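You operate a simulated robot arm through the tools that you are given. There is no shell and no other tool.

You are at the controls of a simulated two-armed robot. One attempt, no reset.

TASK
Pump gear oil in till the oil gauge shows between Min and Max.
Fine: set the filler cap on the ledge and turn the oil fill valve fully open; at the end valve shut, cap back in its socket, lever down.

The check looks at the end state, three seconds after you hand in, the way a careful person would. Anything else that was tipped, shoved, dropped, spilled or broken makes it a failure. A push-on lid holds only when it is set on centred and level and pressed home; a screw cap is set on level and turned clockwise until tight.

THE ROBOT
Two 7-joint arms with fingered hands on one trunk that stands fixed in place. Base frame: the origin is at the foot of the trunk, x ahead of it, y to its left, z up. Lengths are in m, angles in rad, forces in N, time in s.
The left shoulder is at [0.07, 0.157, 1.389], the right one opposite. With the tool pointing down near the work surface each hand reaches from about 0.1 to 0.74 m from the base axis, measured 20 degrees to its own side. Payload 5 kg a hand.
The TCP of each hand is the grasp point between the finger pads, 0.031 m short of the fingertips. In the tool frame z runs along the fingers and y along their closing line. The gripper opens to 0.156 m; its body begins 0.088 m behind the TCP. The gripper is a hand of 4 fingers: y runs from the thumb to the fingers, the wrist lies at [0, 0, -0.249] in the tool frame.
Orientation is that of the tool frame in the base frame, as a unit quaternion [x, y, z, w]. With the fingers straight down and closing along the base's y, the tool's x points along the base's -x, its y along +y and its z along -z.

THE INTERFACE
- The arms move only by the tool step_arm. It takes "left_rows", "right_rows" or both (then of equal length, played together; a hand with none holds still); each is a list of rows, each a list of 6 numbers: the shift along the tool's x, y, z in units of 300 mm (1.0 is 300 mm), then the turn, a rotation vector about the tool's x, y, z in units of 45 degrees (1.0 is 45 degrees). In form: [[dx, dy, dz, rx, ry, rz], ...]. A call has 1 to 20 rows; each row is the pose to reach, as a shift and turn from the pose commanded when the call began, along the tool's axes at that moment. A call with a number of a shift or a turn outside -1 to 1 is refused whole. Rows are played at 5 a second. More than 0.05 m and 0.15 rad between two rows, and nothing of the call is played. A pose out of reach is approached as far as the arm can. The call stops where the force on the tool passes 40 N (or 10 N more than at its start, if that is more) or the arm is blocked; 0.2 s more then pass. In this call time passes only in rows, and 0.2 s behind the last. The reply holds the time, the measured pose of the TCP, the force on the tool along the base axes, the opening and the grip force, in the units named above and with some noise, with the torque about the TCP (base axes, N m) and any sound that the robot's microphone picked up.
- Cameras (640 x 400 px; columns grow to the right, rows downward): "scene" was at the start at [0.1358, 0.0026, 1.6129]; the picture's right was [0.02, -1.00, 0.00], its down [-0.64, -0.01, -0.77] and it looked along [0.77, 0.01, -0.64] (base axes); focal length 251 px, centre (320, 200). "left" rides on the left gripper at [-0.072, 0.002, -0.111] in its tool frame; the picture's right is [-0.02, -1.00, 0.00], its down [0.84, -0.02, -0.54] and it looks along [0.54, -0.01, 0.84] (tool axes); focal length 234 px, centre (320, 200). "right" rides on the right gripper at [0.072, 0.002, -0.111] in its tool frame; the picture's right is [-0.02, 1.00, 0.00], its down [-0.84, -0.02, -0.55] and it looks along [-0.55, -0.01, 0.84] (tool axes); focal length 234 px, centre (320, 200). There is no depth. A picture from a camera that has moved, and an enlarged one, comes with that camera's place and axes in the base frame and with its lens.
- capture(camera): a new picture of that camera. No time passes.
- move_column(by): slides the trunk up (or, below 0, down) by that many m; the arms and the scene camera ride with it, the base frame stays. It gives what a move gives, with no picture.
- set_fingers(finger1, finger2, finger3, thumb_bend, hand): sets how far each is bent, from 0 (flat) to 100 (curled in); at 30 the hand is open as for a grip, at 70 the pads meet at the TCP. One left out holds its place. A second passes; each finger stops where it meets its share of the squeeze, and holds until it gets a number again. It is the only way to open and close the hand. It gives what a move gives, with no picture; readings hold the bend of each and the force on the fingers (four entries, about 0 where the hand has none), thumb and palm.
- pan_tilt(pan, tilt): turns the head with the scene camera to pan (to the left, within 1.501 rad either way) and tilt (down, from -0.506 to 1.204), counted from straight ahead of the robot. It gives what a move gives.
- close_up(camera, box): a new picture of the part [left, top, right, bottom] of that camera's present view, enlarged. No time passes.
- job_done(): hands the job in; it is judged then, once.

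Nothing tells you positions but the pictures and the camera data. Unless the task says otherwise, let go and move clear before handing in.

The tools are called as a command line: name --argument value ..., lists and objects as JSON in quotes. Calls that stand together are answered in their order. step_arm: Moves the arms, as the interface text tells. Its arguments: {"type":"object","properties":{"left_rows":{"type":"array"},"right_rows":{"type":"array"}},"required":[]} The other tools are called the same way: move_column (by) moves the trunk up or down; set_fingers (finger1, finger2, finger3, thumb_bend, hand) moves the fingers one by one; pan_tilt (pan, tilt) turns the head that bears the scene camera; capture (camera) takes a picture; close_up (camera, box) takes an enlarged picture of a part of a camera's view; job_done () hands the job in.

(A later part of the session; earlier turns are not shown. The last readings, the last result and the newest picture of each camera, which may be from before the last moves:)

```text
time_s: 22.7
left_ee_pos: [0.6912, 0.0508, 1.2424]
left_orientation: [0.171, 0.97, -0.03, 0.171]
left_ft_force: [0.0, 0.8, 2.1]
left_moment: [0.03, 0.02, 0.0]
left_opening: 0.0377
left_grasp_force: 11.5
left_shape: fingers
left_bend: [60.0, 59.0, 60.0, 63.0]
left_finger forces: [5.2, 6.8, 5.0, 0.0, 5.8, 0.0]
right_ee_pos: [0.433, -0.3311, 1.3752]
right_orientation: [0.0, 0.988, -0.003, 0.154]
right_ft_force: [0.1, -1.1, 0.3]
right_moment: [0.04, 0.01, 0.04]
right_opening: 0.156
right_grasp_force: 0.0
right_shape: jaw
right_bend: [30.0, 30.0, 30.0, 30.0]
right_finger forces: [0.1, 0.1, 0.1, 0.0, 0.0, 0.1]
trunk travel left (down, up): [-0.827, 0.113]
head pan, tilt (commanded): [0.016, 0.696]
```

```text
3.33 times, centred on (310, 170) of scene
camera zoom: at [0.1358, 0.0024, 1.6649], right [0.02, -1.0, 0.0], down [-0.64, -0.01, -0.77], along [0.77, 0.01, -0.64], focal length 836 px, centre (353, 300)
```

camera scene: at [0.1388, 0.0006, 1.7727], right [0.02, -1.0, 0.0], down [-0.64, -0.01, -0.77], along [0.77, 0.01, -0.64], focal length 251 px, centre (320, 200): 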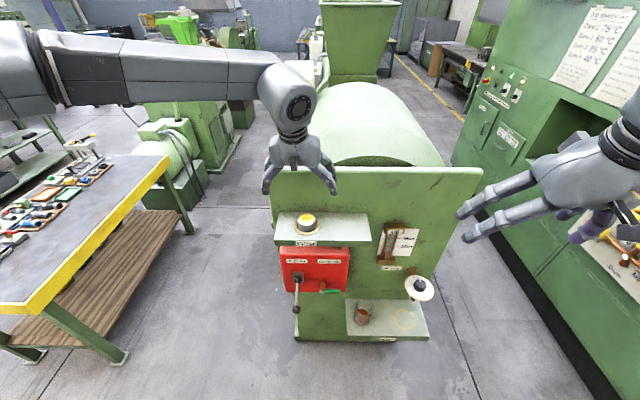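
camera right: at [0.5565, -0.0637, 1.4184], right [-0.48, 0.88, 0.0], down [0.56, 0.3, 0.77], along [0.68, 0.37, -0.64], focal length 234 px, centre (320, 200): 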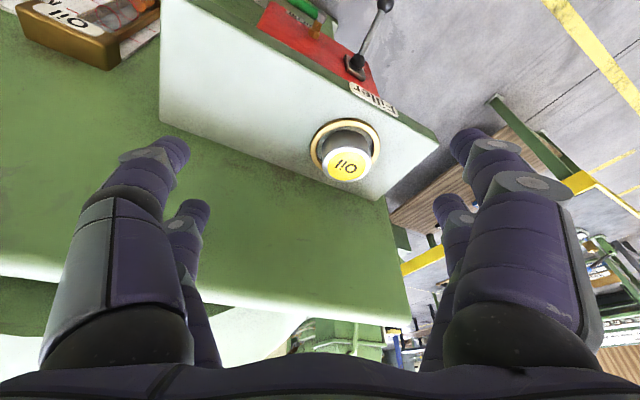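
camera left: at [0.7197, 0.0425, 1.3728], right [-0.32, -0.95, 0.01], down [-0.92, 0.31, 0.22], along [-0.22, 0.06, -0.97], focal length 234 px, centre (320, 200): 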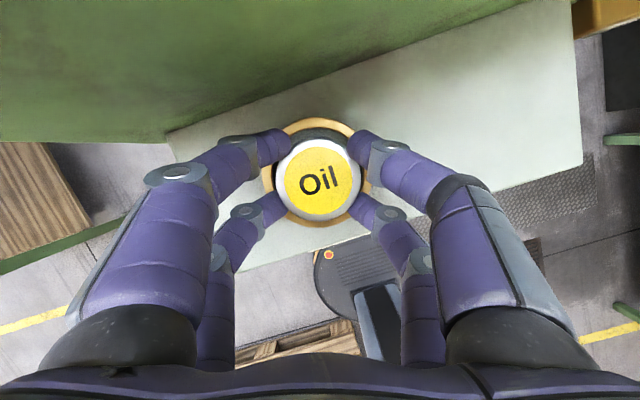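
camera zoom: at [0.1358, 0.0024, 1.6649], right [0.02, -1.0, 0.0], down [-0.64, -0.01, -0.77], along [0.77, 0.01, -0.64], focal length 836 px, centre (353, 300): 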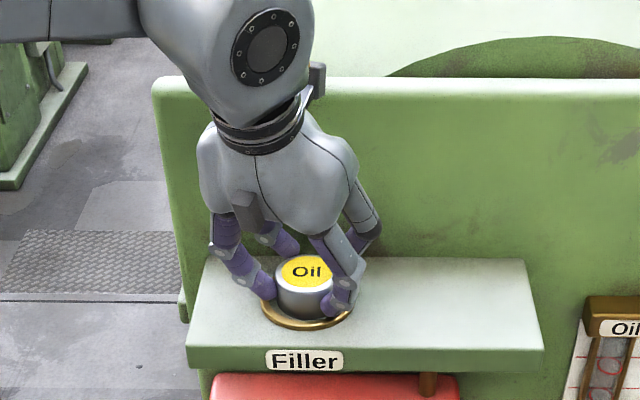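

All four fingers hold the cap with about 5–7 N each. I'll lift gently with the column and check whether it comes out freely.

move_column --by 0.015

capture --camera "left"

close_up --camera "scene" --box '[230, 110, 390, 230]'

```text
time_s: 23.4
left_ee_pos: [0.6908, 0.052, 1.2557]
left_orientation: [0.17, 0.97, -0.03, 0.171]
left_ft_force: [-1.1, -0.1, -1.4]
left_moment: [0.01, 0.01, -0.01]
left_opening: 0.0374
left_grasp_force: 10.7
left_shape: fingers
left_bend: [60.0, 59.0, 60.0, 63.0]
left_finger forces: [4.7, 6.8, 5.1, 0.0, 5.5, 0.1]
right_ee_pos: [0.432, -0.3316, 1.3896]
right_orientation: [0.0, 0.988, -0.003, 0.153]
right_ft_force: [-0.7, -0.2, -0.6]
right_moment: [-0.02, -0.03, -0.03]
right_opening: 0.1561
right_grasp_force: 0.0
right_shape: jaw
right_bend: [30.0, 30.0, 30.0, 30.0]
right_finger forces: [0.0, 0.0, 0.1, 0.0, 0.1, 0.0]
trunk travel left (down, up): [-0.842, 0.098]
head pan, tilt (commanded): [0.016, 0.696]
```

```text
taken
camera left: at [0.7192, 0.0425, 1.3876], right [-0.32, -0.95, 0.01], down [-0.92, 0.31, 0.23], along [-0.22, 0.06, -0.97], focal length 234 px, centre (320, 200)
```

left: 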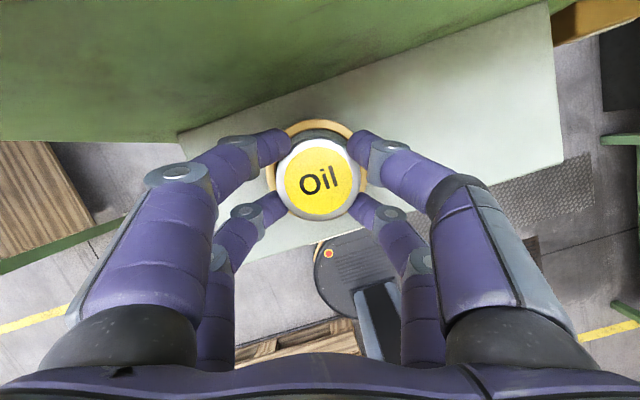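

```text
3.33 times, centred on (310, 170) of scene
camera zoom: at [0.1354, 0.0025, 1.68], right [0.02, -1.0, 0.0], down [-0.64, -0.01, -0.77], along [0.77, 0.01, -0.64], focal length 836 px, centre (353, 300)
```

zoom: 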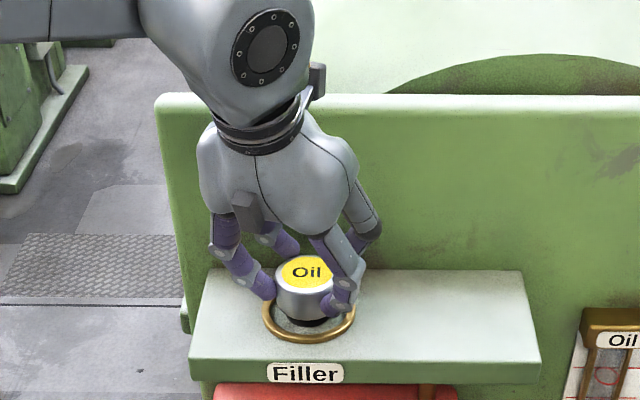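

It lifts out freely with no slip. I'll raise further to see the underside and the socket.

move_column --by 0.055

capture --camera "left"

close_up --camera "scene" --box '[230, 130, 390, 250]'

```text
time_s: 24.3
left_ee_pos: [0.6927, 0.051, 1.3117]
left_orientation: [0.171, 0.97, -0.03, 0.171]
left_ft_force: [0.1, -0.9, -0.2]
left_moment: [-0.03, 0.04, -0.05]
left_opening: 0.0376
left_grasp_force: 11.3
left_shape: fingers
left_bend: [60.0, 59.0, 60.0, 63.0]
left_finger forces: [4.7, 6.8, 5.1, 0.0, 5.5, 0.0]
right_ee_pos: [0.4343, -0.3315, 1.4442]
right_orientation: [0.001, 0.988, -0.003, 0.153]
right_ft_force: [0.3, 1.0, 0.3]
right_moment: [0.01, 0.02, -0.01]
right_opening: 0.1561
right_grasp_force: 0.0
right_shape: jaw
right_bend: [30.0, 30.0, 30.0, 30.0]
right_finger forces: [0.0, 0.1, 0.1, 0.1, 0.0, 0.0]
trunk travel left (down, up): [-0.897, 0.043]
head pan, tilt (commanded): [0.016, 0.696]
```

```text
taken
camera left: at [0.7204, 0.0424, 1.442], right [-0.32, -0.95, 0.01], down [-0.92, 0.31, 0.23], along [-0.22, 0.06, -0.97], focal length 234 px, centre (320, 200)
```

left: 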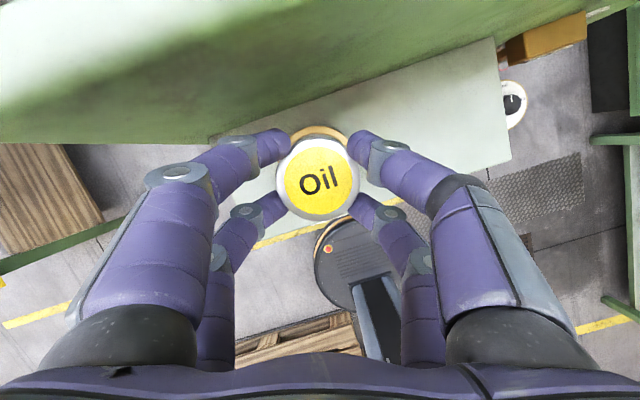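

```text
3.33 times, centred on (310, 190) of scene
camera zoom: at [0.1368, 0.0023, 1.7348], right [0.02, -1.0, 0.0], down [-0.64, -0.01, -0.77], along [0.77, 0.01, -0.64], focal length 836 px, centre (353, 233)
```

zoom: 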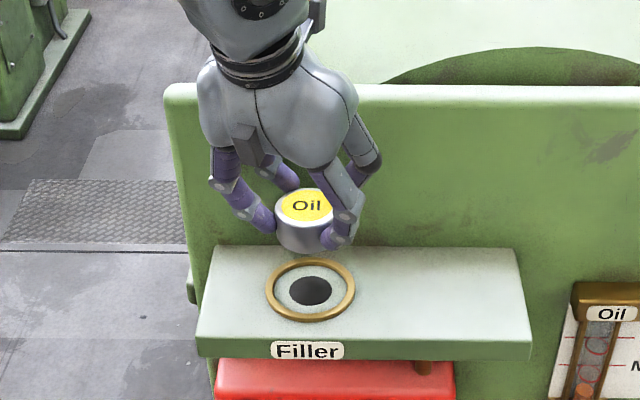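

The socket is a dark hole inside the brass ring, and the cap simply sits over it. I'll carry the cap right to about (0.68, −0.035) on the ledge, yawing further to stay within reach.

step_arm --left_rows '[[-0.011, -0.02, -0.047, 0.038, 0, 0.105], [-0.021, -0.06, -0.047, 0.076, 0, 0.209], [-0.032, -0.11, -0.047, 0.115, 0, 0.314], [-0.043, -0.16, -0.047, 0.153, 0, 0.418], [-0.053, -0.215, -0.047, 0.191, 0, 0.523], [-0.064, -0.268, -0.047, 0.229, 0.001, 0.627]]'

capture --camera "left"

close_up --camera "scene" --box '[230, 130, 390, 250]'

```text
time_s: 25.7
left_ee_pos: [0.6603, -0.0076, 1.3353]
left_orientation: [0.417, 0.892, -0.075, 0.157]
left_ft_force: [-0.1, 0.2, -1.7]
left_moment: [-0.02, 0.03, -0.01]
left_opening: 0.0376
left_grasp_force: 11.2
left_shape: fingers
left_bend: [60.0, 59.0, 60.0, 63.0]
left_finger forces: [4.6, 6.6, 5.1, 0.0, 5.5, 0.1]
left hand out of reach, approached as far as the arm can: row 4, 5, 6
right_ee_pos: [0.4342, -0.3317, 1.4436]
right_orientation: [0.0, 0.988, -0.003, 0.152]
right_ft_force: [-0.8, -0.7, 0.3]
right_moment: [-0.02, 0.01, -0.02]
right_opening: 0.156
right_grasp_force: 0.1
right_shape: jaw
right_bend: [30.0, 30.0, 30.0, 30.0]
right_finger forces: [0.0, 0.0, 0.0, 0.0, 0.0, 0.0]
trunk travel left (down, up): [-0.897, 0.043]
head pan, tilt (commanded): [0.016, 0.696]
```

```text
taken
camera left: at [0.6804, -0.0288, 1.4669], right [-0.75, -0.66, 0.01], down [-0.64, 0.73, 0.22], along [-0.15, 0.16, -0.97], focal length 234 px, centre (320, 200)
```

left: 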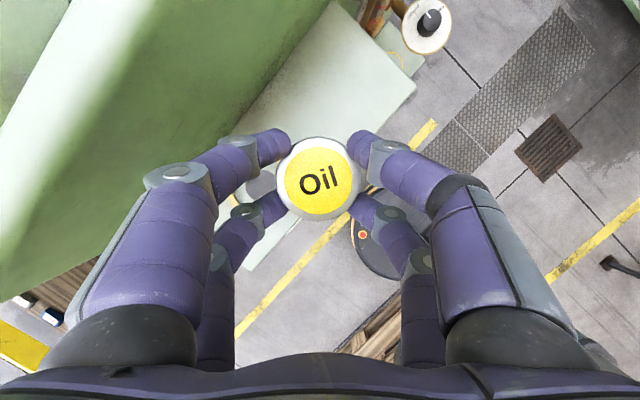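

```text
3.33 times, centred on (310, 190) of scene
camera zoom: at [0.1367, 0.002, 1.7348], right [0.02, -1.0, 0.0], down [-0.64, -0.01, -0.77], along [0.77, 0.01, -0.64], focal length 836 px, centre (353, 233)
```

zoom: 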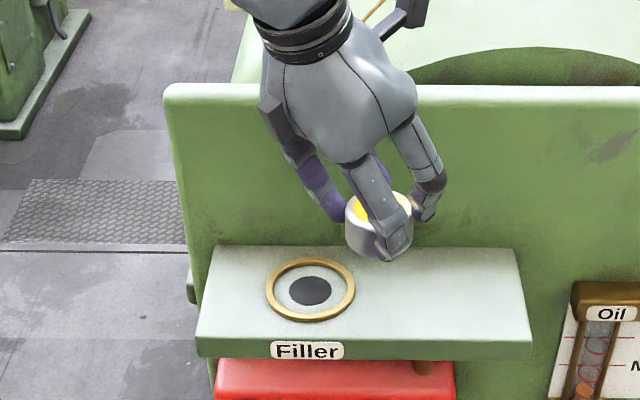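

Still slightly short in reach. A higher wrist relative to the shoulder helps, so I'll raise the hand with the arm and then try again.

step_arm --left_rows '[[-0.035, 0, -0.094, 0, 0, 0], [-0.069, 0, -0.188, 0, 0, 0], [-0.116, 0.001, -0.171, 0, 0, 0], [-0.163, 0.003, -0.154, 0, 0, 0]]'

close_up --camera "scene" --box '[230, 110, 390, 230]'

```text
time_s: 26.7
left_ee_pos: [0.6631, -0.0087, 1.3965]
left_orientation: [0.417, 0.892, -0.074, 0.158]
left_ft_force: [-0.3, -0.4, -2.0]
left_moment: [-0.01, -0.01, -0.02]
left_opening: 0.0375
left_grasp_force: 11.1
left_shape: fingers
left_bend: [60.0, 59.0, 60.0, 63.0]
left_finger forces: [4.7, 6.6, 5.1, 0.0, 5.6, 0.0]
left hand out of reach, approached as far as the arm can: row 3, 4
right_ee_pos: [0.434, -0.3304, 1.4443]
right_orientation: [0.0, 0.988, -0.003, 0.154]
right_ft_force: [-0.4, 0.0, -0.1]
right_moment: [-0.03, 0.0, -0.01]
right_opening: 0.1561
right_grasp_force: 0.0
right_shape: jaw
right_bend: [30.0, 30.0, 30.0, 30.0]
right_finger forces: [0.0, 0.1, 0.0, 0.0, 0.0, 0.0]
trunk travel left (down, up): [-0.897, 0.043]
head pan, tilt (commanded): [0.016, 0.696]
```

```text
3.33 times, centred on (310, 170) of scene
camera zoom: at [0.1364, 0.0028, 1.7349], right [0.02, -1.0, 0.0], down [-0.64, -0.01, -0.77], along [0.77, 0.01, -0.64], focal length 836 px, centre (353, 300)
```

zoom: 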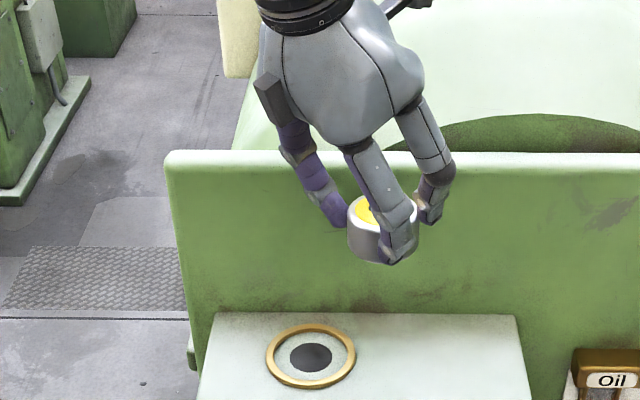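

capture --camera "scene"

capture --camera "right"

```text
taken
camera scene: at [0.1364, 0.0028, 1.7349], right [0.02, -1.0, 0.0], down [-0.64, -0.01, -0.77], along [0.77, 0.01, -0.64], focal length 251 px, centre (320, 200)
```

scene: 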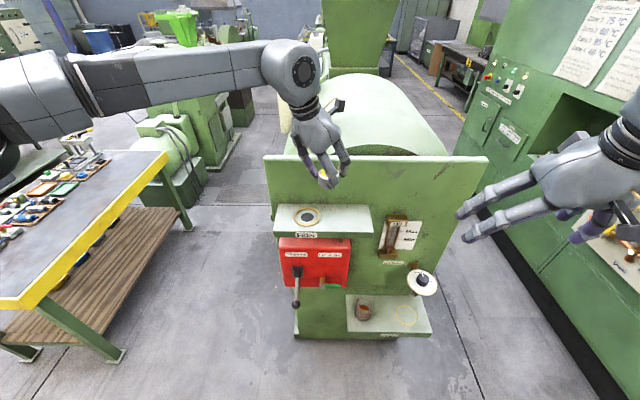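

```text
taken
camera right: at [0.3316, -0.3287, 1.5276], right [0.02, 1.0, 0.0], down [0.63, -0.02, 0.77], along [0.77, -0.02, -0.64], focal length 234 px, centre (320, 200)
```

right: 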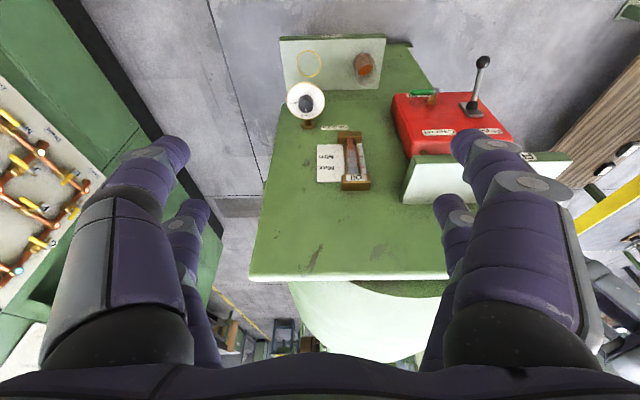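

The elbow is flared out, so reach is limited. A spot near (0.677, −0.022) is still clear of the ring and the ledge edge, so I'll ease the yaw to about −35° and bring the wrist level with the shoulder.

step_arm --left_rows '[[0.0, 0, 0.1, -0.03, 0, -0.08], [0.0, 0, 0.2, -0.06, 0, -0.16], [0.03, 0.002, 0.3, -0.09, 0, -0.24], [0.04, 0.003, 0.322, -0.114, -0.001, -0.313], [0.054, 0.003, 0.322, -0.114, -0.001, -0.313]]'

capture --camera "left"

close_up --camera "scene" --box '[230, 130, 390, 250]'

```text
time_s: 27.9
left_ee_pos: [0.6592, 0.0041, 1.3062]
left_orientation: [0.297, 0.939, -0.054, 0.166]
left_ft_force: [-0.3, 0.0, -2.4]
left_moment: [0.02, 0.0, 0.0]
left_opening: 0.0377
left_grasp_force: 11.1
left_shape: fingers
left_bend: [60.0, 59.0, 60.0, 63.0]
left_finger forces: [4.8, 6.6, 5.2, 0.0, 5.6, 0.0]
left hand out of reach, approached as far as the arm can: row 1, 2, 3, 4, 5
right_ee_pos: [0.4353, -0.3319, 1.4445]
right_orientation: [0.0, 0.988, -0.002, 0.153]
right_ft_force: [-0.1, -0.2, -0.3]
right_moment: [0.0, 0.02, 0.01]
right_opening: 0.156
right_grasp_force: 0.1
right_shape: jaw
right_bend: [30.0, 30.0, 30.0, 30.0]
right_finger forces: [0.0, 0.0, 0.1, 0.0, 0.1, 0.1]
trunk travel left (down, up): [-0.897, 0.043]
head pan, tilt (commanded): [0.016, 0.696]
```

```text
taken
camera left: at [0.6844, -0.011, 1.4377], right [-0.55, -0.83, 0.01], down [-0.81, 0.54, 0.22], along [-0.19, 0.12, -0.97], focal length 234 px, centre (320, 200)
```

left: 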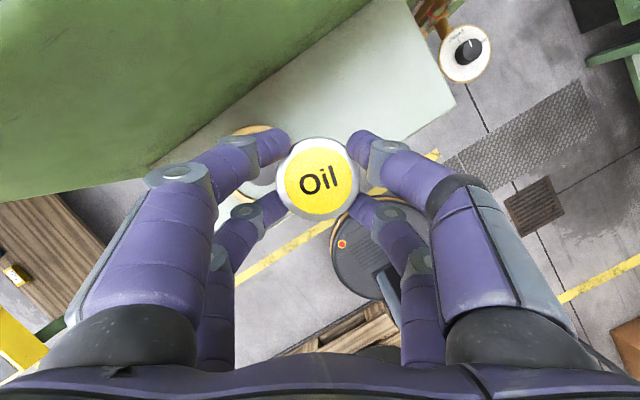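

```text
3.33 times, centred on (310, 190) of scene
camera zoom: at [0.1363, 0.0024, 1.7349], right [0.02, -1.0, 0.0], down [-0.64, -0.01, -0.77], along [0.77, 0.01, -0.64], focal length 836 px, centre (353, 233)
```

zoom: 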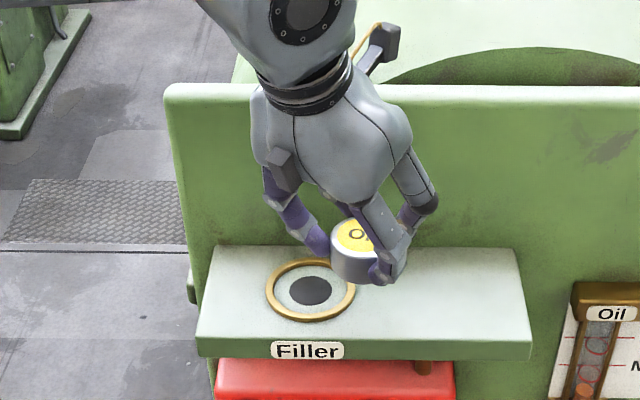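

More yaw clearly gives more rightward reach, so I'll go to about −75°.

step_arm --left_rows '[[0, 0, -0.019, 0.038, 0, 0.105], [0, 0, -0.019, 0.077, 0.001, 0.209], [-0.02, -0.01, -0.019, 0.115, 0.001, 0.314], [-0.04, -0.02, -0.019, 0.153, 0.002, 0.418], [-0.06, -0.035, -0.019, 0.191, 0.002, 0.523], [-0.08, -0.05, -0.019, 0.23, 0.002, 0.627], [-0.11, -0.065, -0.019, 0.268, 0.003, 0.732], [-0.133, -0.076, -0.019, 0.306, 0.003, 0.836]]'

capture --camera "left"

close_up --camera "scene" --box '[230, 130, 390, 250]'

```text
time_s: 29.7
left_ee_pos: [0.6483, -0.006, 1.3304]
left_orientation: [0.6, 0.78, -0.106, 0.138]
left_ft_force: [0.3, -0.5, -1.5]
left_moment: [0.01, -0.05, -0.02]
left_opening: 0.0377
left_grasp_force: 11.2
left_shape: fingers
left_bend: [60.0, 59.0, 60.0, 63.0]
left_finger forces: [4.8, 6.7, 5.2, 0.0, 5.5, 0.1]
left hand out of reach, approached as far as the arm can: row 4, 5, 6, 7, 8
right_ee_pos: [0.4337, -0.3318, 1.4446]
right_orientation: [0.001, 0.988, -0.003, 0.154]
right_ft_force: [0.4, -0.6, -0.1]
right_moment: [0.01, 0.0, 0.01]
right_opening: 0.1561
right_grasp_force: 0.1
right_shape: jaw
right_bend: [30.0, 30.0, 30.0, 30.0]
right_finger forces: [0.1, 0.1, 0.0, 0.0, 0.0, 0.0]
trunk travel left (down, up): [-0.897, 0.043]
head pan, tilt (commanded): [0.016, 0.696]
```

```text
taken
camera left: at [0.6575, -0.0344, 1.4612], right [-0.96, -0.28, 0.01], down [-0.27, 0.94, 0.22], along [-0.07, 0.21, -0.97], focal length 234 px, centre (320, 200)
```

left: 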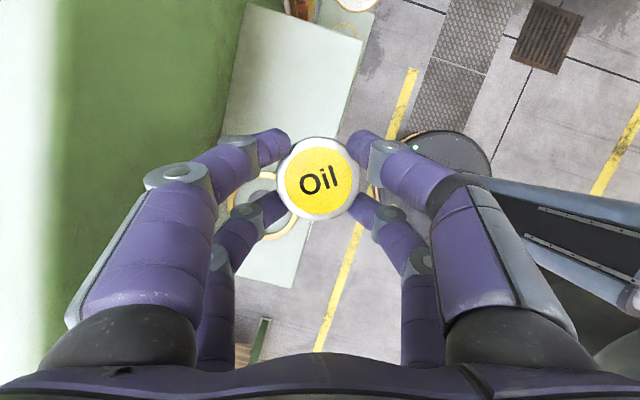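

```text
3.33 times, centred on (310, 190) of scene
camera zoom: at [0.1357, 0.0026, 1.7349], right [0.02, -1.0, 0.0], down [-0.64, -0.01, -0.77], along [0.77, 0.01, -0.64], focal length 836 px, centre (353, 233)
```

zoom: 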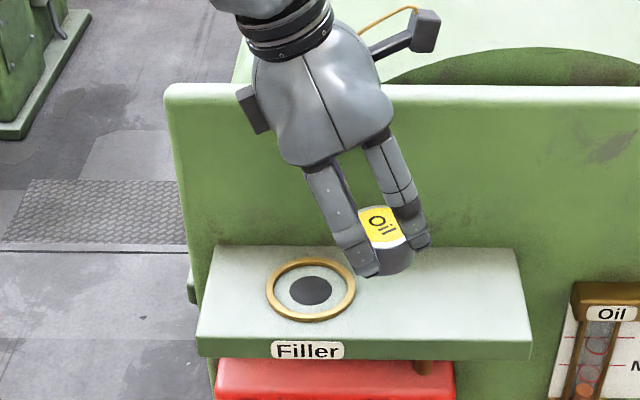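

Distance is the limit here, and pitching the hand about 10° more gives roughly 40 mm extra reach. The slight cap tilt will settle flat on release, so I'll return to yaw −50° first and then pitch and shift.

step_arm --left_rows '[[0, 0, 0, -0.038, 0, -0.104], [0, 0, 0, -0.076, 0, -0.208], [0, 0, 0, -0.114, 0, -0.313], [0, 0, 0, -0.152, 0, -0.417], [0, 0, 0, -0.19, 0, -0.521]]'

step_arm --left_rows '[[0, 0, 0, 0, -0.11, 0], [0, 0, 0, 0, -0.222, 0], [-0.028, 0.011, 0.01, 0, -0.222, 0], [-0.056, 0.022, 0.02, 0, -0.222, 0], [-0.083, 0.034, 0.03, 0, -0.222, 0]]'

close_up --camera "scene" --box '[230, 130, 390, 250]'

capture --camera "left"

```text
time_s: 30.9
left_ee_pos: [0.6503, -0.0073, 1.3289]
left_orientation: [0.417, 0.893, -0.074, 0.155]
left_ft_force: [-0.1, -0.3, -1.6]
left_moment: [-0.01, 0.03, 0.02]
left_opening: 0.0376
left_grasp_force: 11.3
left_shape: fingers
left_bend: [60.0, 59.0, 60.0, 63.0]
left_finger forces: [4.9, 6.7, 5.1, 0.0, 5.6, 0.1]
right_ee_pos: [0.4336, -0.3316, 1.4453]
right_orientation: [0.0, 0.988, -0.003, 0.153]
right_ft_force: [0.3, -0.2, -0.4]
right_moment: [0.0, 0.01, 0.03]
right_opening: 0.1561
right_grasp_force: 0.0
right_shape: jaw
right_bend: [30.0, 30.0, 30.0, 30.0]
right_finger forces: [0.0, 0.0, 0.1, 0.0, 0.0, 0.1]
trunk travel left (down, up): [-0.897, 0.043]
head pan, tilt (commanded): [0.016, 0.696]
```

```text
time_s: 32.1
left_ee_pos: [0.6764, -0.0205, 1.3303]
left_orientation: [0.408, 0.875, -0.11, 0.234]
left_ft_force: [0.2, 0.6, -1.5]
left_moment: [-0.03, 0.01, 0.01]
left_opening: 0.0375
left_grasp_force: 11.3
left_shape: fingers
left_bend: [60.0, 59.0, 60.0, 63.0]
left_finger forces: [4.8, 6.7, 5.3, 0.1, 5.6, 0.1]
right_ee_pos: [0.4338, -0.331, 1.4448]
right_orientation: [0.0, 0.988, -0.003, 0.153]
right_ft_force: [-0.5, 0.2, -0.1]
right_moment: [0.02, 0.03, 0.04]
right_opening: 0.1558
right_grasp_force: 0.1
right_shape: jaw
right_bend: [30.0, 30.0, 30.0, 30.0]
right_finger forces: [0.1, 0.0, 0.0, 0.1, 0.1, 0.0]
trunk travel left (down, up): [-0.897, 0.043]
head pan, tilt (commanded): [0.016, 0.696]
```

```text
3.33 times, centred on (310, 190) of scene
camera zoom: at [0.136, 0.0033, 1.7349], right [0.02, -1.0, 0.0], down [-0.64, -0.01, -0.77], along [0.77, 0.01, -0.64], focal length 836 px, centre (353, 233)
```

zoom: 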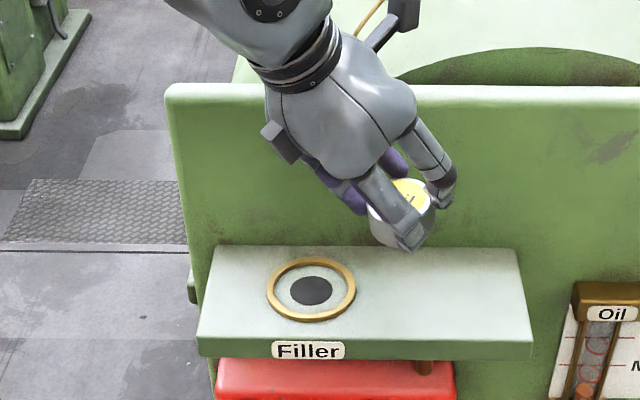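

```text
taken
camera left: at [0.6822, -0.0244, 1.4641], right [-0.75, -0.66, 0.01], down [-0.66, 0.75, 0.05], along [-0.05, 0.03, -1.0], focal length 234 px, centre (320, 200)
```

left: 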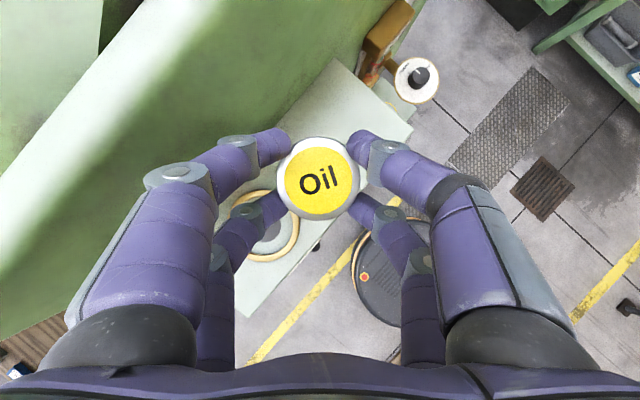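

Now the cap is over about (0.687, −0.033), clear of the ring. I'll nudge it a bit further right and lower with the column.

step_arm --left_rows '[[-0.027, -0.026, 0.015, 0, 0, 0]]'

move_column --by -0.072

close_up --camera "scene" --box '[240, 110, 400, 230]'

capture --camera "left"

```text
time_s: 32.5
left_ee_pos: [0.6771, -0.0344, 1.3303]
left_orientation: [0.41, 0.875, -0.109, 0.233]
left_ft_force: [0.5, 0.2, -0.9]
left_moment: [0.02, 0.03, -0.03]
left_opening: 0.0375
left_grasp_force: 11.2
left_shape: fingers
left_bend: [60.0, 59.0, 60.0, 63.0]
left_finger forces: [4.9, 6.8, 5.2, 0.0, 5.6, 0.1]
right_ee_pos: [0.4337, -0.3327, 1.4433]
right_orientation: [0.001, 0.988, -0.002, 0.153]
right_ft_force: [-0.1, 0.0, -0.2]
right_moment: [0.01, 0.03, 0.01]
right_opening: 0.1561
right_grasp_force: 0.0
right_shape: jaw
right_bend: [30.0, 30.0, 30.0, 30.0]
right_finger forces: [0.0, 0.0, 0.0, 0.0, 0.0, 0.1]
trunk travel left (down, up): [-0.897, 0.043]
head pan, tilt (commanded): [0.016, 0.696]
```

```text
time_s: 33.6
left_ee_pos: [0.6771, -0.0339, 1.2573]
left_orientation: [0.41, 0.875, -0.11, 0.233]
left_ft_force: [0.9, 0.0, -0.8]
left_moment: [0.0, 0.01, 0.0]
left_opening: 0.0374
left_grasp_force: 10.8
left_shape: fingers
left_bend: [60.0, 59.0, 60.0, 63.0]
left_finger forces: [4.8, 6.8, 5.3, 0.1, 5.6, 0.0]
right_ee_pos: [0.433, -0.3314, 1.3724]
right_orientation: [0.001, 0.988, -0.003, 0.153]
right_ft_force: [0.4, -0.4, -0.1]
right_moment: [-0.02, -0.04, 0.01]
right_opening: 0.1559
right_grasp_force: 0.1
right_shape: jaw
right_bend: [30.0, 30.0, 30.0, 30.0]
right_finger forces: [0.1, 0.0, 0.0, 0.0, 0.0, 0.0]
trunk travel left (down, up): [-0.825, 0.115]
head pan, tilt (commanded): [0.016, 0.696]
```

```text
3.33 times, centred on (320, 170) of scene
camera zoom: at [0.1356, 0.0028, 1.663], right [0.02, -1.0, 0.0], down [-0.64, -0.01, -0.77], along [0.77, 0.01, -0.64], focal length 836 px, centre (320, 300)
```

zoom: 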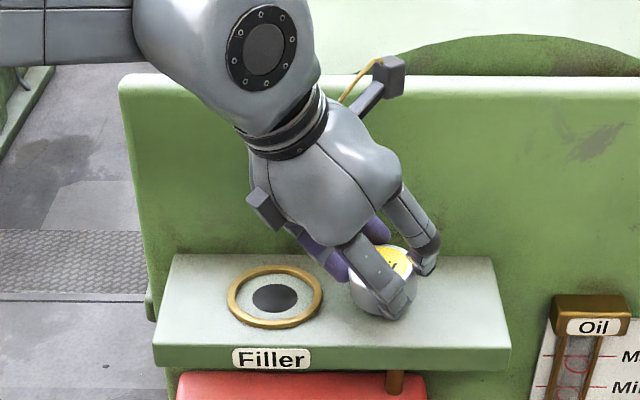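

```text
taken
camera left: at [0.6816, -0.0376, 1.3924], right [-0.75, -0.66, 0.01], down [-0.66, 0.75, 0.05], along [-0.05, 0.03, -1.0], focal length 234 px, centre (320, 200)
```

left: 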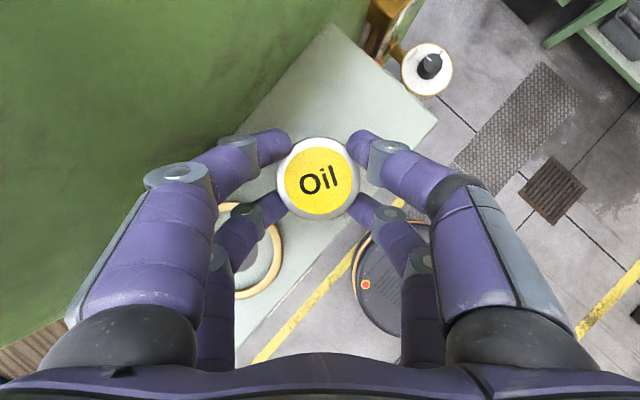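

move_column --by -0.01

close_up --camera "scene" --box '[290, 140, 390, 215]'

```text
time_s: 34.2
left_ee_pos: [0.6766, -0.0329, 1.248]
left_orientation: [0.41, 0.875, -0.11, 0.234]
left_ft_force: [-1.3, 1.0, -1.8]
left_moment: [0.01, 0.0, -0.02]
left_opening: 0.0372
left_grasp_force: 11.4
left_shape: fingers
left_bend: [60.0, 59.0, 60.0, 63.0]
left_finger forces: [4.8, 6.8, 5.3, 0.0, 5.7, 0.0]
right_ee_pos: [0.4344, -0.3314, 1.3629]
right_orientation: [0.002, 0.988, -0.003, 0.153]
right_ft_force: [0.1, -0.4, 0.0]
right_moment: [0.03, 0.02, 0.01]
right_opening: 0.1562
right_grasp_force: 0.0
right_shape: jaw
right_bend: [30.0, 30.0, 30.0, 30.0]
right_finger forces: [0.0, 0.0, 0.1, 0.0, 0.0, 0.1]
trunk travel left (down, up): [-0.815, 0.125]
head pan, tilt (commanded): [0.016, 0.696]
```

```text
5.33 times, centred on (340, 178) of scene
camera zoom: at [0.1364, 0.0025, 1.6529], right [0.02, -1.0, 0.0], down [-0.64, -0.01, -0.77], along [0.77, 0.01, -0.64], focal length 1338 px, centre (213, 320)
```

zoom: 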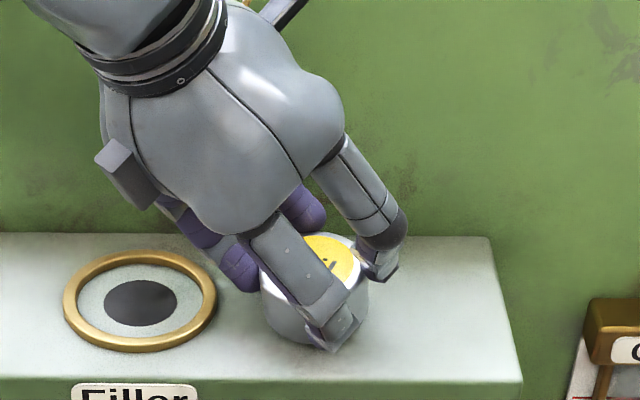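

move_column --by -0.004

```text
time_s: 34.7
left_ee_pos: [0.6768, -0.0345, 1.2452]
left_orientation: [0.409, 0.876, -0.11, 0.233]
left_ft_force: [-0.8, 0.0, 1.5]
left_moment: [0.02, 0.06, -0.02]
left_opening: 0.0376
left_grasp_force: 12.1
left_shape: fingers
left_bend: [60.0, 59.0, 60.0, 63.0]
left_finger forces: [5.0, 7.4, 6.0, 0.0, 5.8, 0.0]
right_ee_pos: [0.4339, -0.3326, 1.3579]
right_orientation: [0.001, 0.988, -0.003, 0.153]
right_ft_force: [-0.2, 0.2, -0.4]
right_moment: [0.02, 0.01, -0.01]
right_opening: 0.1558
right_grasp_force: 0.1
right_shape: jaw
right_bend: [30.0, 30.0, 30.0, 30.0]
right_finger forces: [0.0, 0.0, 0.0, 0.0, 0.0, 0.0]
trunk travel left (down, up): [-0.811, 0.129]
head pan, tilt (commanded): [0.016, 0.696]
```

Contact is made (the vertical force has reversed). Releasing the cap now.

set_fingers --hand "left" --finger1 54 --finger2 54 --finger3 54 --thumb_bend 54

capture --camera "left"

close_up --camera "scene" --box '[290, 140, 390, 215]'

```text
time_s: 35.7
left_ee_pos: [0.6751, -0.0319, 1.2443]
left_orientation: [0.41, 0.875, -0.11, 0.233]
left_ft_force: [-0.5, 0.7, -0.6]
left_moment: [-0.01, 0.01, 0.03]
left_opening: 0.0645
left_grasp_force: 0.0
left_shape: fingers
left_bend: [54.0, 54.0, 54.0, 54.0]
left_finger forces: [0.0, 0.0, 0.0, 0.0, 0.0, 0.0]
right_ee_pos: [0.433, -0.3325, 1.3583]
right_orientation: [0.0, 0.988, -0.002, 0.152]
right_ft_force: [1.2, -0.4, -0.2]
right_moment: [-0.02, 0.01, -0.01]
right_opening: 0.1558
right_grasp_force: 0.0
right_shape: jaw
right_bend: [30.0, 30.0, 30.0, 30.0]
right_finger forces: [0.1, 0.1, 0.0, 0.0, 0.1, 0.0]
trunk travel left (down, up): [-0.811, 0.129]
head pan, tilt (commanded): [0.016, 0.696]
```

```text
taken
camera left: at [0.6819, -0.0379, 1.378], right [-0.75, -0.66, 0.01], down [-0.66, 0.75, 0.05], along [-0.05, 0.03, -1.0], focal length 234 px, centre (320, 200)
```

left: 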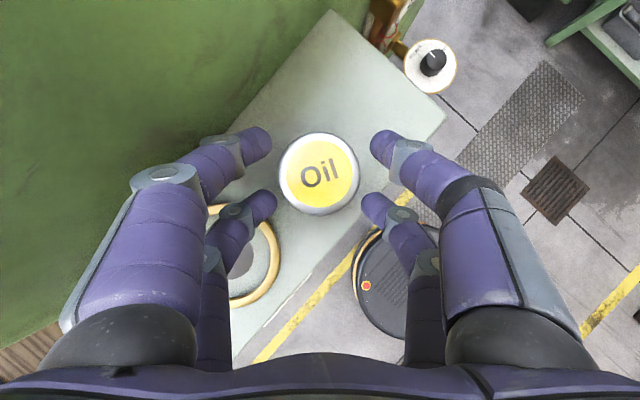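

```text
5.33 times, centred on (340, 178) of scene
camera zoom: at [0.136, 0.0024, 1.6489], right [0.02, -1.0, 0.0], down [-0.64, -0.01, -0.77], along [0.77, 0.01, -0.64], focal length 1338 px, centre (213, 320)
```

zoom: 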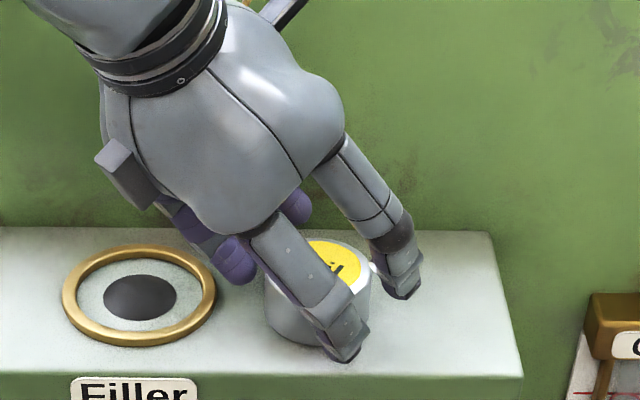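

The cap sits flat on the ledge. Raising clear with the column.

move_column --by 0.12

capture --camera "left"

close_up --camera "scene" --box '[230, 130, 390, 250]'

```text
time_s: 37.2
left_ee_pos: [0.676, -0.0334, 1.3643]
left_orientation: [0.409, 0.875, -0.11, 0.233]
left_ft_force: [0.0, -0.7, 0.6]
left_moment: [0.01, 0.02, -0.01]
left_opening: 0.0645
left_grasp_force: 0.0
left_shape: fingers
left_bend: [54.0, 54.0, 54.0, 54.0]
left_finger forces: [0.1, 0.0, 0.0, 0.1, 0.0, 0.0]
right_ee_pos: [0.4334, -0.3319, 1.4774]
right_orientation: [0.0, 0.988, -0.003, 0.153]
right_ft_force: [-0.2, 1.0, 0.3]
right_moment: [-0.04, 0.01, 0.0]
right_opening: 0.1557
right_grasp_force: 0.1
right_shape: jaw
right_bend: [30.0, 30.0, 30.0, 30.0]
right_finger forces: [0.1, 0.1, 0.0, 0.0, 0.0, 0.1]
trunk travel left (down, up): [-0.931, 0.009]
head pan, tilt (commanded): [0.016, 0.696]
```

```text
taken
camera left: at [0.6819, -0.0379, 1.4979], right [-0.75, -0.66, 0.01], down [-0.66, 0.75, 0.06], along [-0.05, 0.03, -1.0], focal length 234 px, centre (320, 200)
```

left: 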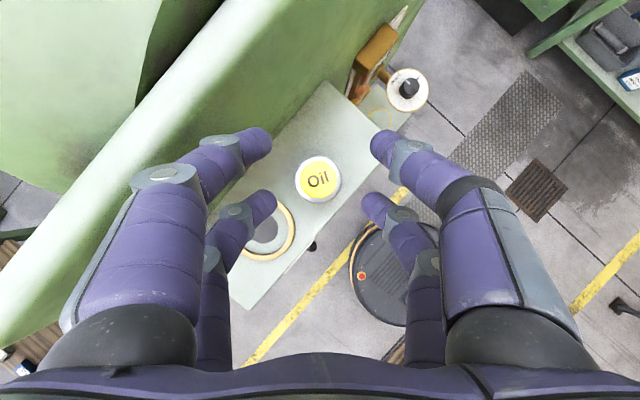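

```text
3.33 times, centred on (310, 190) of scene
camera zoom: at [0.136, 0.0024, 1.7688], right [0.02, -1.0, 0.0], down [-0.64, -0.01, -0.77], along [0.77, 0.01, -0.64], focal length 836 px, centre (353, 233)
```

zoom: 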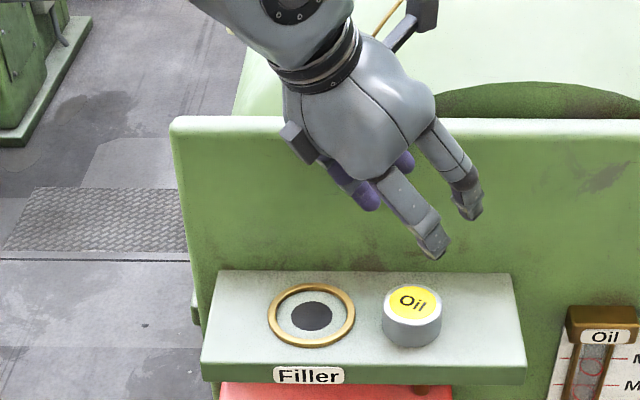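

The cap rests on the ledge at about (0.685, −0.046), clear of the ring. Next I'll pull the left hand back and straighten its yaw.

step_arm --left_rows '[[0.1, -0.02, -0.06, 0, 0, 0], [0.18, -0.04, -0.1, -0.06, 0, -0.1], [0.25, -0.06, -0.14, -0.12, 0, -0.21], [0.32, -0.08, -0.18, -0.18, 0, -0.32], [0.39, -0.1, -0.22, -0.24, 0, -0.43], [0.46, -0.12, -0.26, -0.31, 0, -0.54], [0.53, -0.14, -0.3, -0.37, 0, -0.64], [0.59, -0.155, -0.34, -0.43, -0.001, -0.75], [0.65, -0.17, -0.37, -0.49, -0.002, -0.86], [0.701, -0.189, -0.405, -0.554, -0.002, -0.96]]'

```text
time_s: 39.4
left_ee_pos: [0.4791, 0.1162, 1.3667]
left_orientation: [0.002, 0.966, 0.0, 0.26]
left_ft_force: [-0.5, 0.3, 0.0]
left_moment: [0.0, 0.01, 0.01]
left_opening: 0.0646
left_grasp_force: 0.1
left_shape: fingers
left_bend: [54.0, 54.0, 54.0, 54.0]
left_finger forces: [0.0, 0.0, 0.0, 0.1, 0.1, 0.0]
right_ee_pos: [0.4333, -0.331, 1.4782]
right_orientation: [0.001, 0.988, -0.003, 0.153]
right_ft_force: [0.9, 0.9, 0.0]
right_moment: [0.0, 0.04, 0.02]
right_opening: 0.1561
right_grasp_force: 0.2
right_shape: jaw
right_bend: [30.0, 30.0, 30.0, 30.0]
right_finger forces: [0.2, 0.0, 0.1, 0.1, 0.0, 0.0]
trunk travel left (down, up): [-0.931, 0.009]
head pan, tilt (commanded): [0.016, 0.696]
```

move_column --by -0.25

capture --camera "scene"

capture --camera "right"

capture --camera "left"

```text
time_s: 42.0
left_ee_pos: [0.479, 0.1163, 1.1163]
left_orientation: [0.001, 0.966, 0.0, 0.258]
left_ft_force: [0.2, 0.1, 0.5]
left_moment: [0.01, 0.01, 0.01]
left_opening: 0.0645
left_grasp_force: 0.2
left_shape: fingers
left_bend: [54.0, 54.0, 54.0, 54.0]
left_finger forces: [0.0, 0.1, 0.0, 0.0, 0.0, 0.1]
right_ee_pos: [0.4332, -0.3301, 1.2278]
right_orientation: [0.0, 0.988, -0.003, 0.153]
right_ft_force: [-0.9, -0.7, 0.2]
right_moment: [0.01, -0.01, 0.0]
right_opening: 0.1562
right_grasp_force: 0.0
right_shape: jaw
right_bend: [30.0, 30.0, 30.0, 30.0]
right_finger forces: [0.0, 0.1, 0.0, 0.1, 0.0, 0.0]
trunk travel left (down, up): [-0.681, 0.259]
head pan, tilt (commanded): [0.016, 0.696]
```

```text
taken
camera scene: at [0.1357, 0.0024, 1.519], right [0.02, -1.0, 0.0], down [-0.64, -0.01, -0.77], along [0.77, 0.01, -0.64], focal length 251 px, centre (320, 200)
```

scene: 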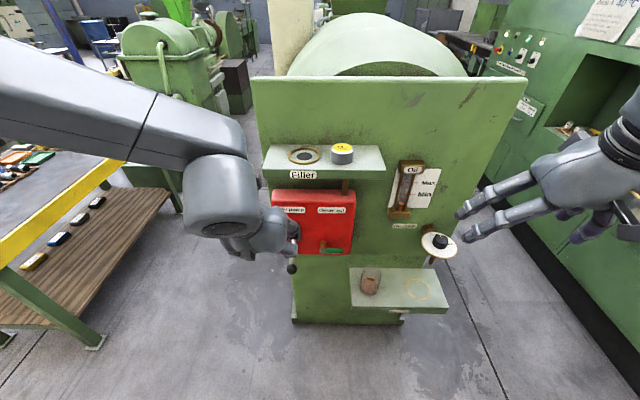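

```text
taken
camera right: at [0.331, -0.3291, 1.3117], right [0.02, 1.0, 0.0], down [0.63, -0.02, 0.77], along [0.77, -0.02, -0.63], focal length 234 px, centre (320, 200)
```

right: 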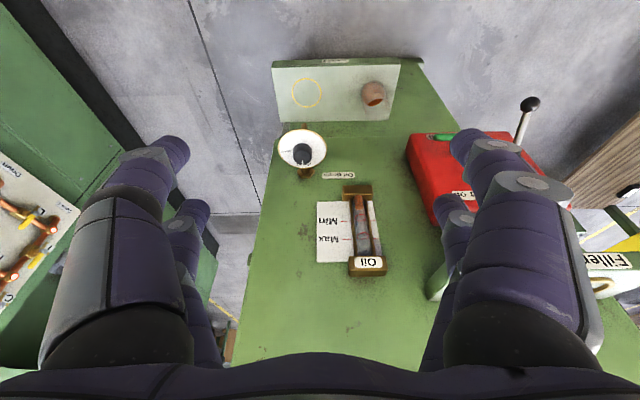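

```text
taken
camera left: at [0.4852, 0.1174, 1.2503], right [0.02, -1.0, 0.01], down [-1.0, -0.02, 0.05], along [-0.05, -0.01, -1.0], focal length 234 px, centre (320, 200)
```

left: 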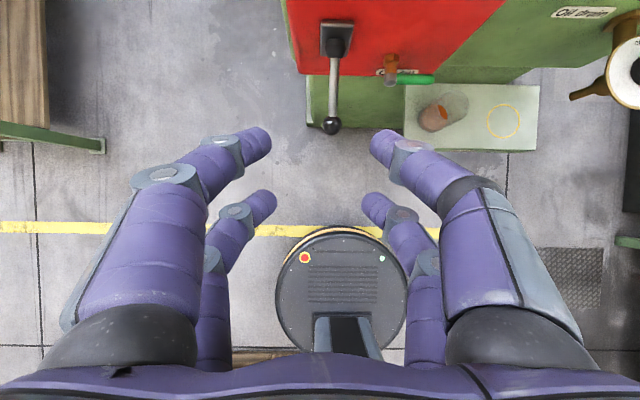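

The layout is confirmed from the left camera: ball near (0.588, 0.097, 0.861), and the valve handle running from y≈0 to −0.072 at x≈0.67. I'll lower the trunk further, then close the right fingers into a pusher.

move_column --by -0.15

set_fingers --hand "right" --finger1 68 --finger2 68 --finger3 68 --thumb_bend 68

capture --camera "right"

capture --camera "scene"

```text
time_s: 43.8
left_ee_pos: [0.4783, 0.1159, 0.9667]
left_orientation: [0.001, 0.966, -0.001, 0.258]
left_ft_force: [0.1, -0.2, -0.7]
left_moment: [-0.01, 0.0, 0.04]
left_opening: 0.0645
left_grasp_force: 0.0
left_shape: fingers
left_bend: [54.0, 54.0, 54.0, 54.0]
left_finger forces: [0.0, 0.0, 0.1, 0.0, 0.0, 0.0]
right_ee_pos: [0.433, -0.3316, 1.078]
right_orientation: [0.0, 0.988, -0.003, 0.153]
right_ft_force: [-0.6, 0.7, -0.1]
right_moment: [0.01, 0.01, 0.0]
right_opening: 0.1563
right_grasp_force: 0.1
right_shape: jaw
right_bend: [30.0, 30.0, 30.0, 30.0]
right_finger forces: [0.0, 0.0, 0.1, 0.0, 0.1, 0.1]
trunk travel left (down, up): [-0.531, 0.409]
head pan, tilt (commanded): [0.016, 0.696]
```

```text
time_s: 44.8
left_ee_pos: [0.4785, 0.1147, 0.9662]
left_orientation: [0.002, 0.966, 0.0, 0.258]
left_ft_force: [0.1, -0.3, -0.3]
left_moment: [-0.02, 0.0, -0.03]
left_opening: 0.0645
left_grasp_force: 0.0
left_shape: fingers
left_bend: [54.0, 54.0, 54.0, 54.0]
left_finger forces: [0.0, 0.0, 0.0, 0.0, 0.0, 0.1]
right_ee_pos: [0.4333, -0.3311, 1.0786]
right_orientation: [0.001, 0.988, -0.003, 0.153]
right_ft_force: [-0.1, 0.2, 0.2]
right_moment: [0.02, -0.05, -0.01]
right_opening: 0.012
right_grasp_force: 0.0
right_shape: fingers
right_bend: [68.0, 68.0, 68.0, 68.0]
right_finger forces: [0.0, 0.0, 0.1, 0.1, 0.1, 0.0]
trunk travel left (down, up): [-0.531, 0.409]
head pan, tilt (commanded): [0.016, 0.696]
```

```text
taken
camera right: at [0.331, -0.3291, 1.1617], right [0.02, 1.0, 0.0], down [0.63, -0.02, 0.77], along [0.77, -0.02, -0.63], focal length 234 px, centre (320, 200)
```

right: 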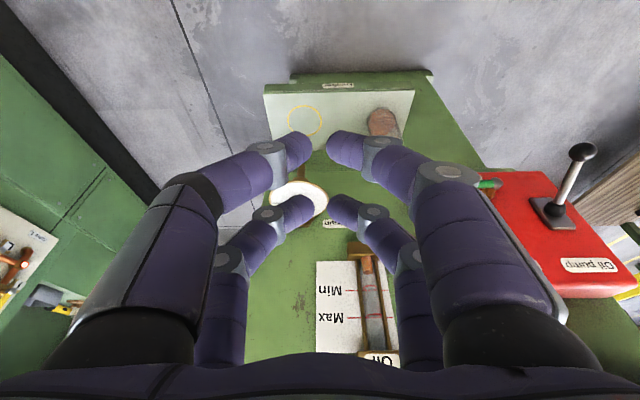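

```text
taken
camera scene: at [0.1357, 0.0025, 1.3689], right [0.02, -1.0, 0.0], down [-0.64, -0.01, -0.77], along [0.77, 0.01, -0.64], focal length 251 px, centre (320, 200)
```

scene: 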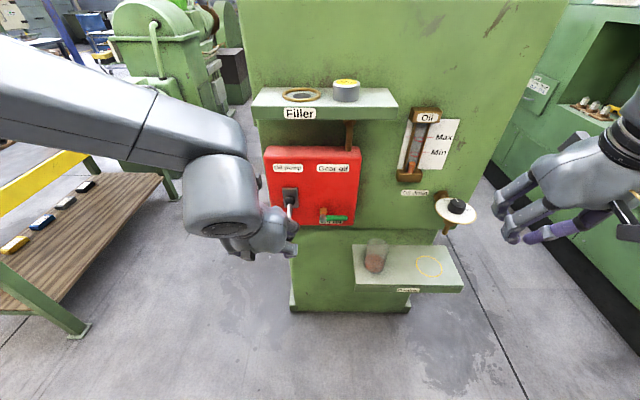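

Fingers closed form a compact pusher. I'll bring the right hand forward and inward, pitching it up toward horizontal in two stages and staying clear of the beaker.

step_arm --right_rows '[[-0.027, 0.067, 0.059, 0, -0.062, 0], [-0.054, 0.133, 0.118, 0, -0.124, 0], [-0.08, 0.2, 0.177, 0, -0.185, 0], [-0.107, 0.267, 0.236, 0, -0.247, 0], [-0.134, 0.333, 0.295, 0, -0.309, 0], [-0.161, 0.4, 0.354, 0, -0.371, 0], [-0.187, 0.467, 0.413, 0, -0.432, 0], [-0.214, 0.533, 0.472, 0, -0.494, 0], [-0.241, 0.6, 0.531, 0, -0.556, 0]]'

```text
time_s: 46.8
left_ee_pos: [0.479, 0.1161, 0.9659]
left_orientation: [0.003, 0.966, -0.002, 0.258]
left_ft_force: [0.1, -0.4, -0.5]
left_moment: [-0.03, -0.03, 0.0]
left_opening: 0.0644
left_grasp_force: 0.1
left_shape: fingers
left_bend: [54.0, 54.0, 54.0, 54.0]
left_finger forces: [0.0, 0.0, 0.0, 0.0, 0.0, 0.0]
right_ee_pos: [0.5652, -0.1655, 0.9794]
right_orientation: [-0.006, 0.935, -0.001, 0.354]
right_ft_force: [0.1, 0.4, -0.3]
right_moment: [-0.02, 0.02, -0.01]
right_opening: 0.0116
right_grasp_force: 0.1
right_shape: fingers
right_bend: [68.0, 68.0, 68.0, 68.0]
right_finger forces: [0.0, 0.1, 0.1, 0.1, 0.0, 0.1]
right hand out of reach, approached as far as the arm can: row 8, 9
trunk travel left (down, up): [-0.531, 0.409]
head pan, tilt (commanded): [0.016, 0.696]
```

capture --camera "scene"

capture --camera "right"

```text
taken
camera scene: at [0.1361, 0.0027, 1.3689], right [0.02, -1.0, 0.0], down [-0.64, -0.01, -0.77], along [0.77, 0.01, -0.64], focal length 251 px, centre (320, 200)
```

scene: 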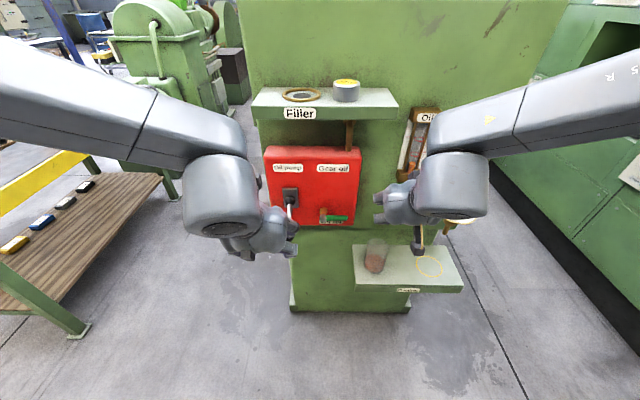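

```text
taken
camera right: at [0.4361, -0.1659, 1.0149], right [0.01, 1.0, 0.01], down [0.27, -0.01, 0.96], along [0.96, -0.01, -0.27], focal length 234 px, centre (320, 200)
```

right: 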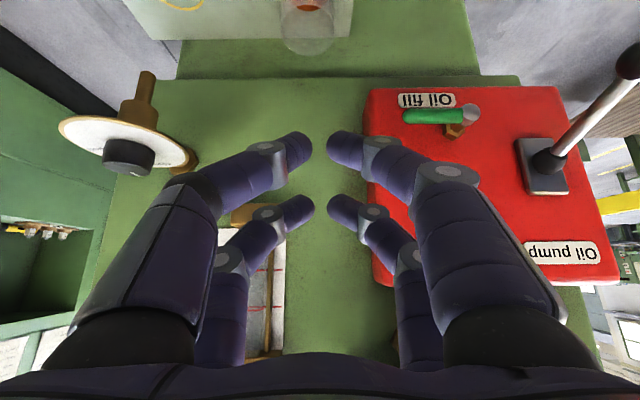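

The right arm again prefers an inward yaw, so I'll yaw it about 40° counter-clockwise at this spot. The fingers will then approach the valve from front-right.

step_arm --right_rows '[[0, 0, 0, -0.098, 0, -0.111], [0, 0, 0, -0.196, 0, -0.222], [0, 0, 0, -0.295, 0, -0.333], [0, 0, 0, -0.393, 0, -0.444], [0, 0, 0, -0.491, 0, -0.555], [0, 0, 0, -0.589, 0, -0.666]]'

```text
time_s: 48.2
left_ee_pos: [0.4799, 0.1158, 0.9666]
left_orientation: [0.002, 0.966, 0.0, 0.258]
left_ft_force: [-0.5, -0.5, 0.0]
left_moment: [0.02, -0.02, 0.01]
left_opening: 0.0645
left_grasp_force: 0.1
left_shape: fingers
left_bend: [54.0, 54.0, 54.0, 54.0]
left_finger forces: [0.0, 0.0, 0.1, 0.0, 0.1, 0.0]
right_ee_pos: [0.5634, -0.1682, 0.9786]
right_orientation: [-0.322, 0.876, 0.116, 0.341]
right_ft_force: [0.9, 0.1, 0.6]
right_moment: [0.02, 0.0, -0.01]
right_opening: 0.0118
right_grasp_force: 0.1
right_shape: fingers
right_bend: [68.0, 68.0, 68.0, 68.0]
right_finger forces: [0.1, 0.0, 0.0, 0.0, 0.1, 0.0]
trunk travel left (down, up): [-0.531, 0.409]
head pan, tilt (commanded): [0.016, 0.696]
```

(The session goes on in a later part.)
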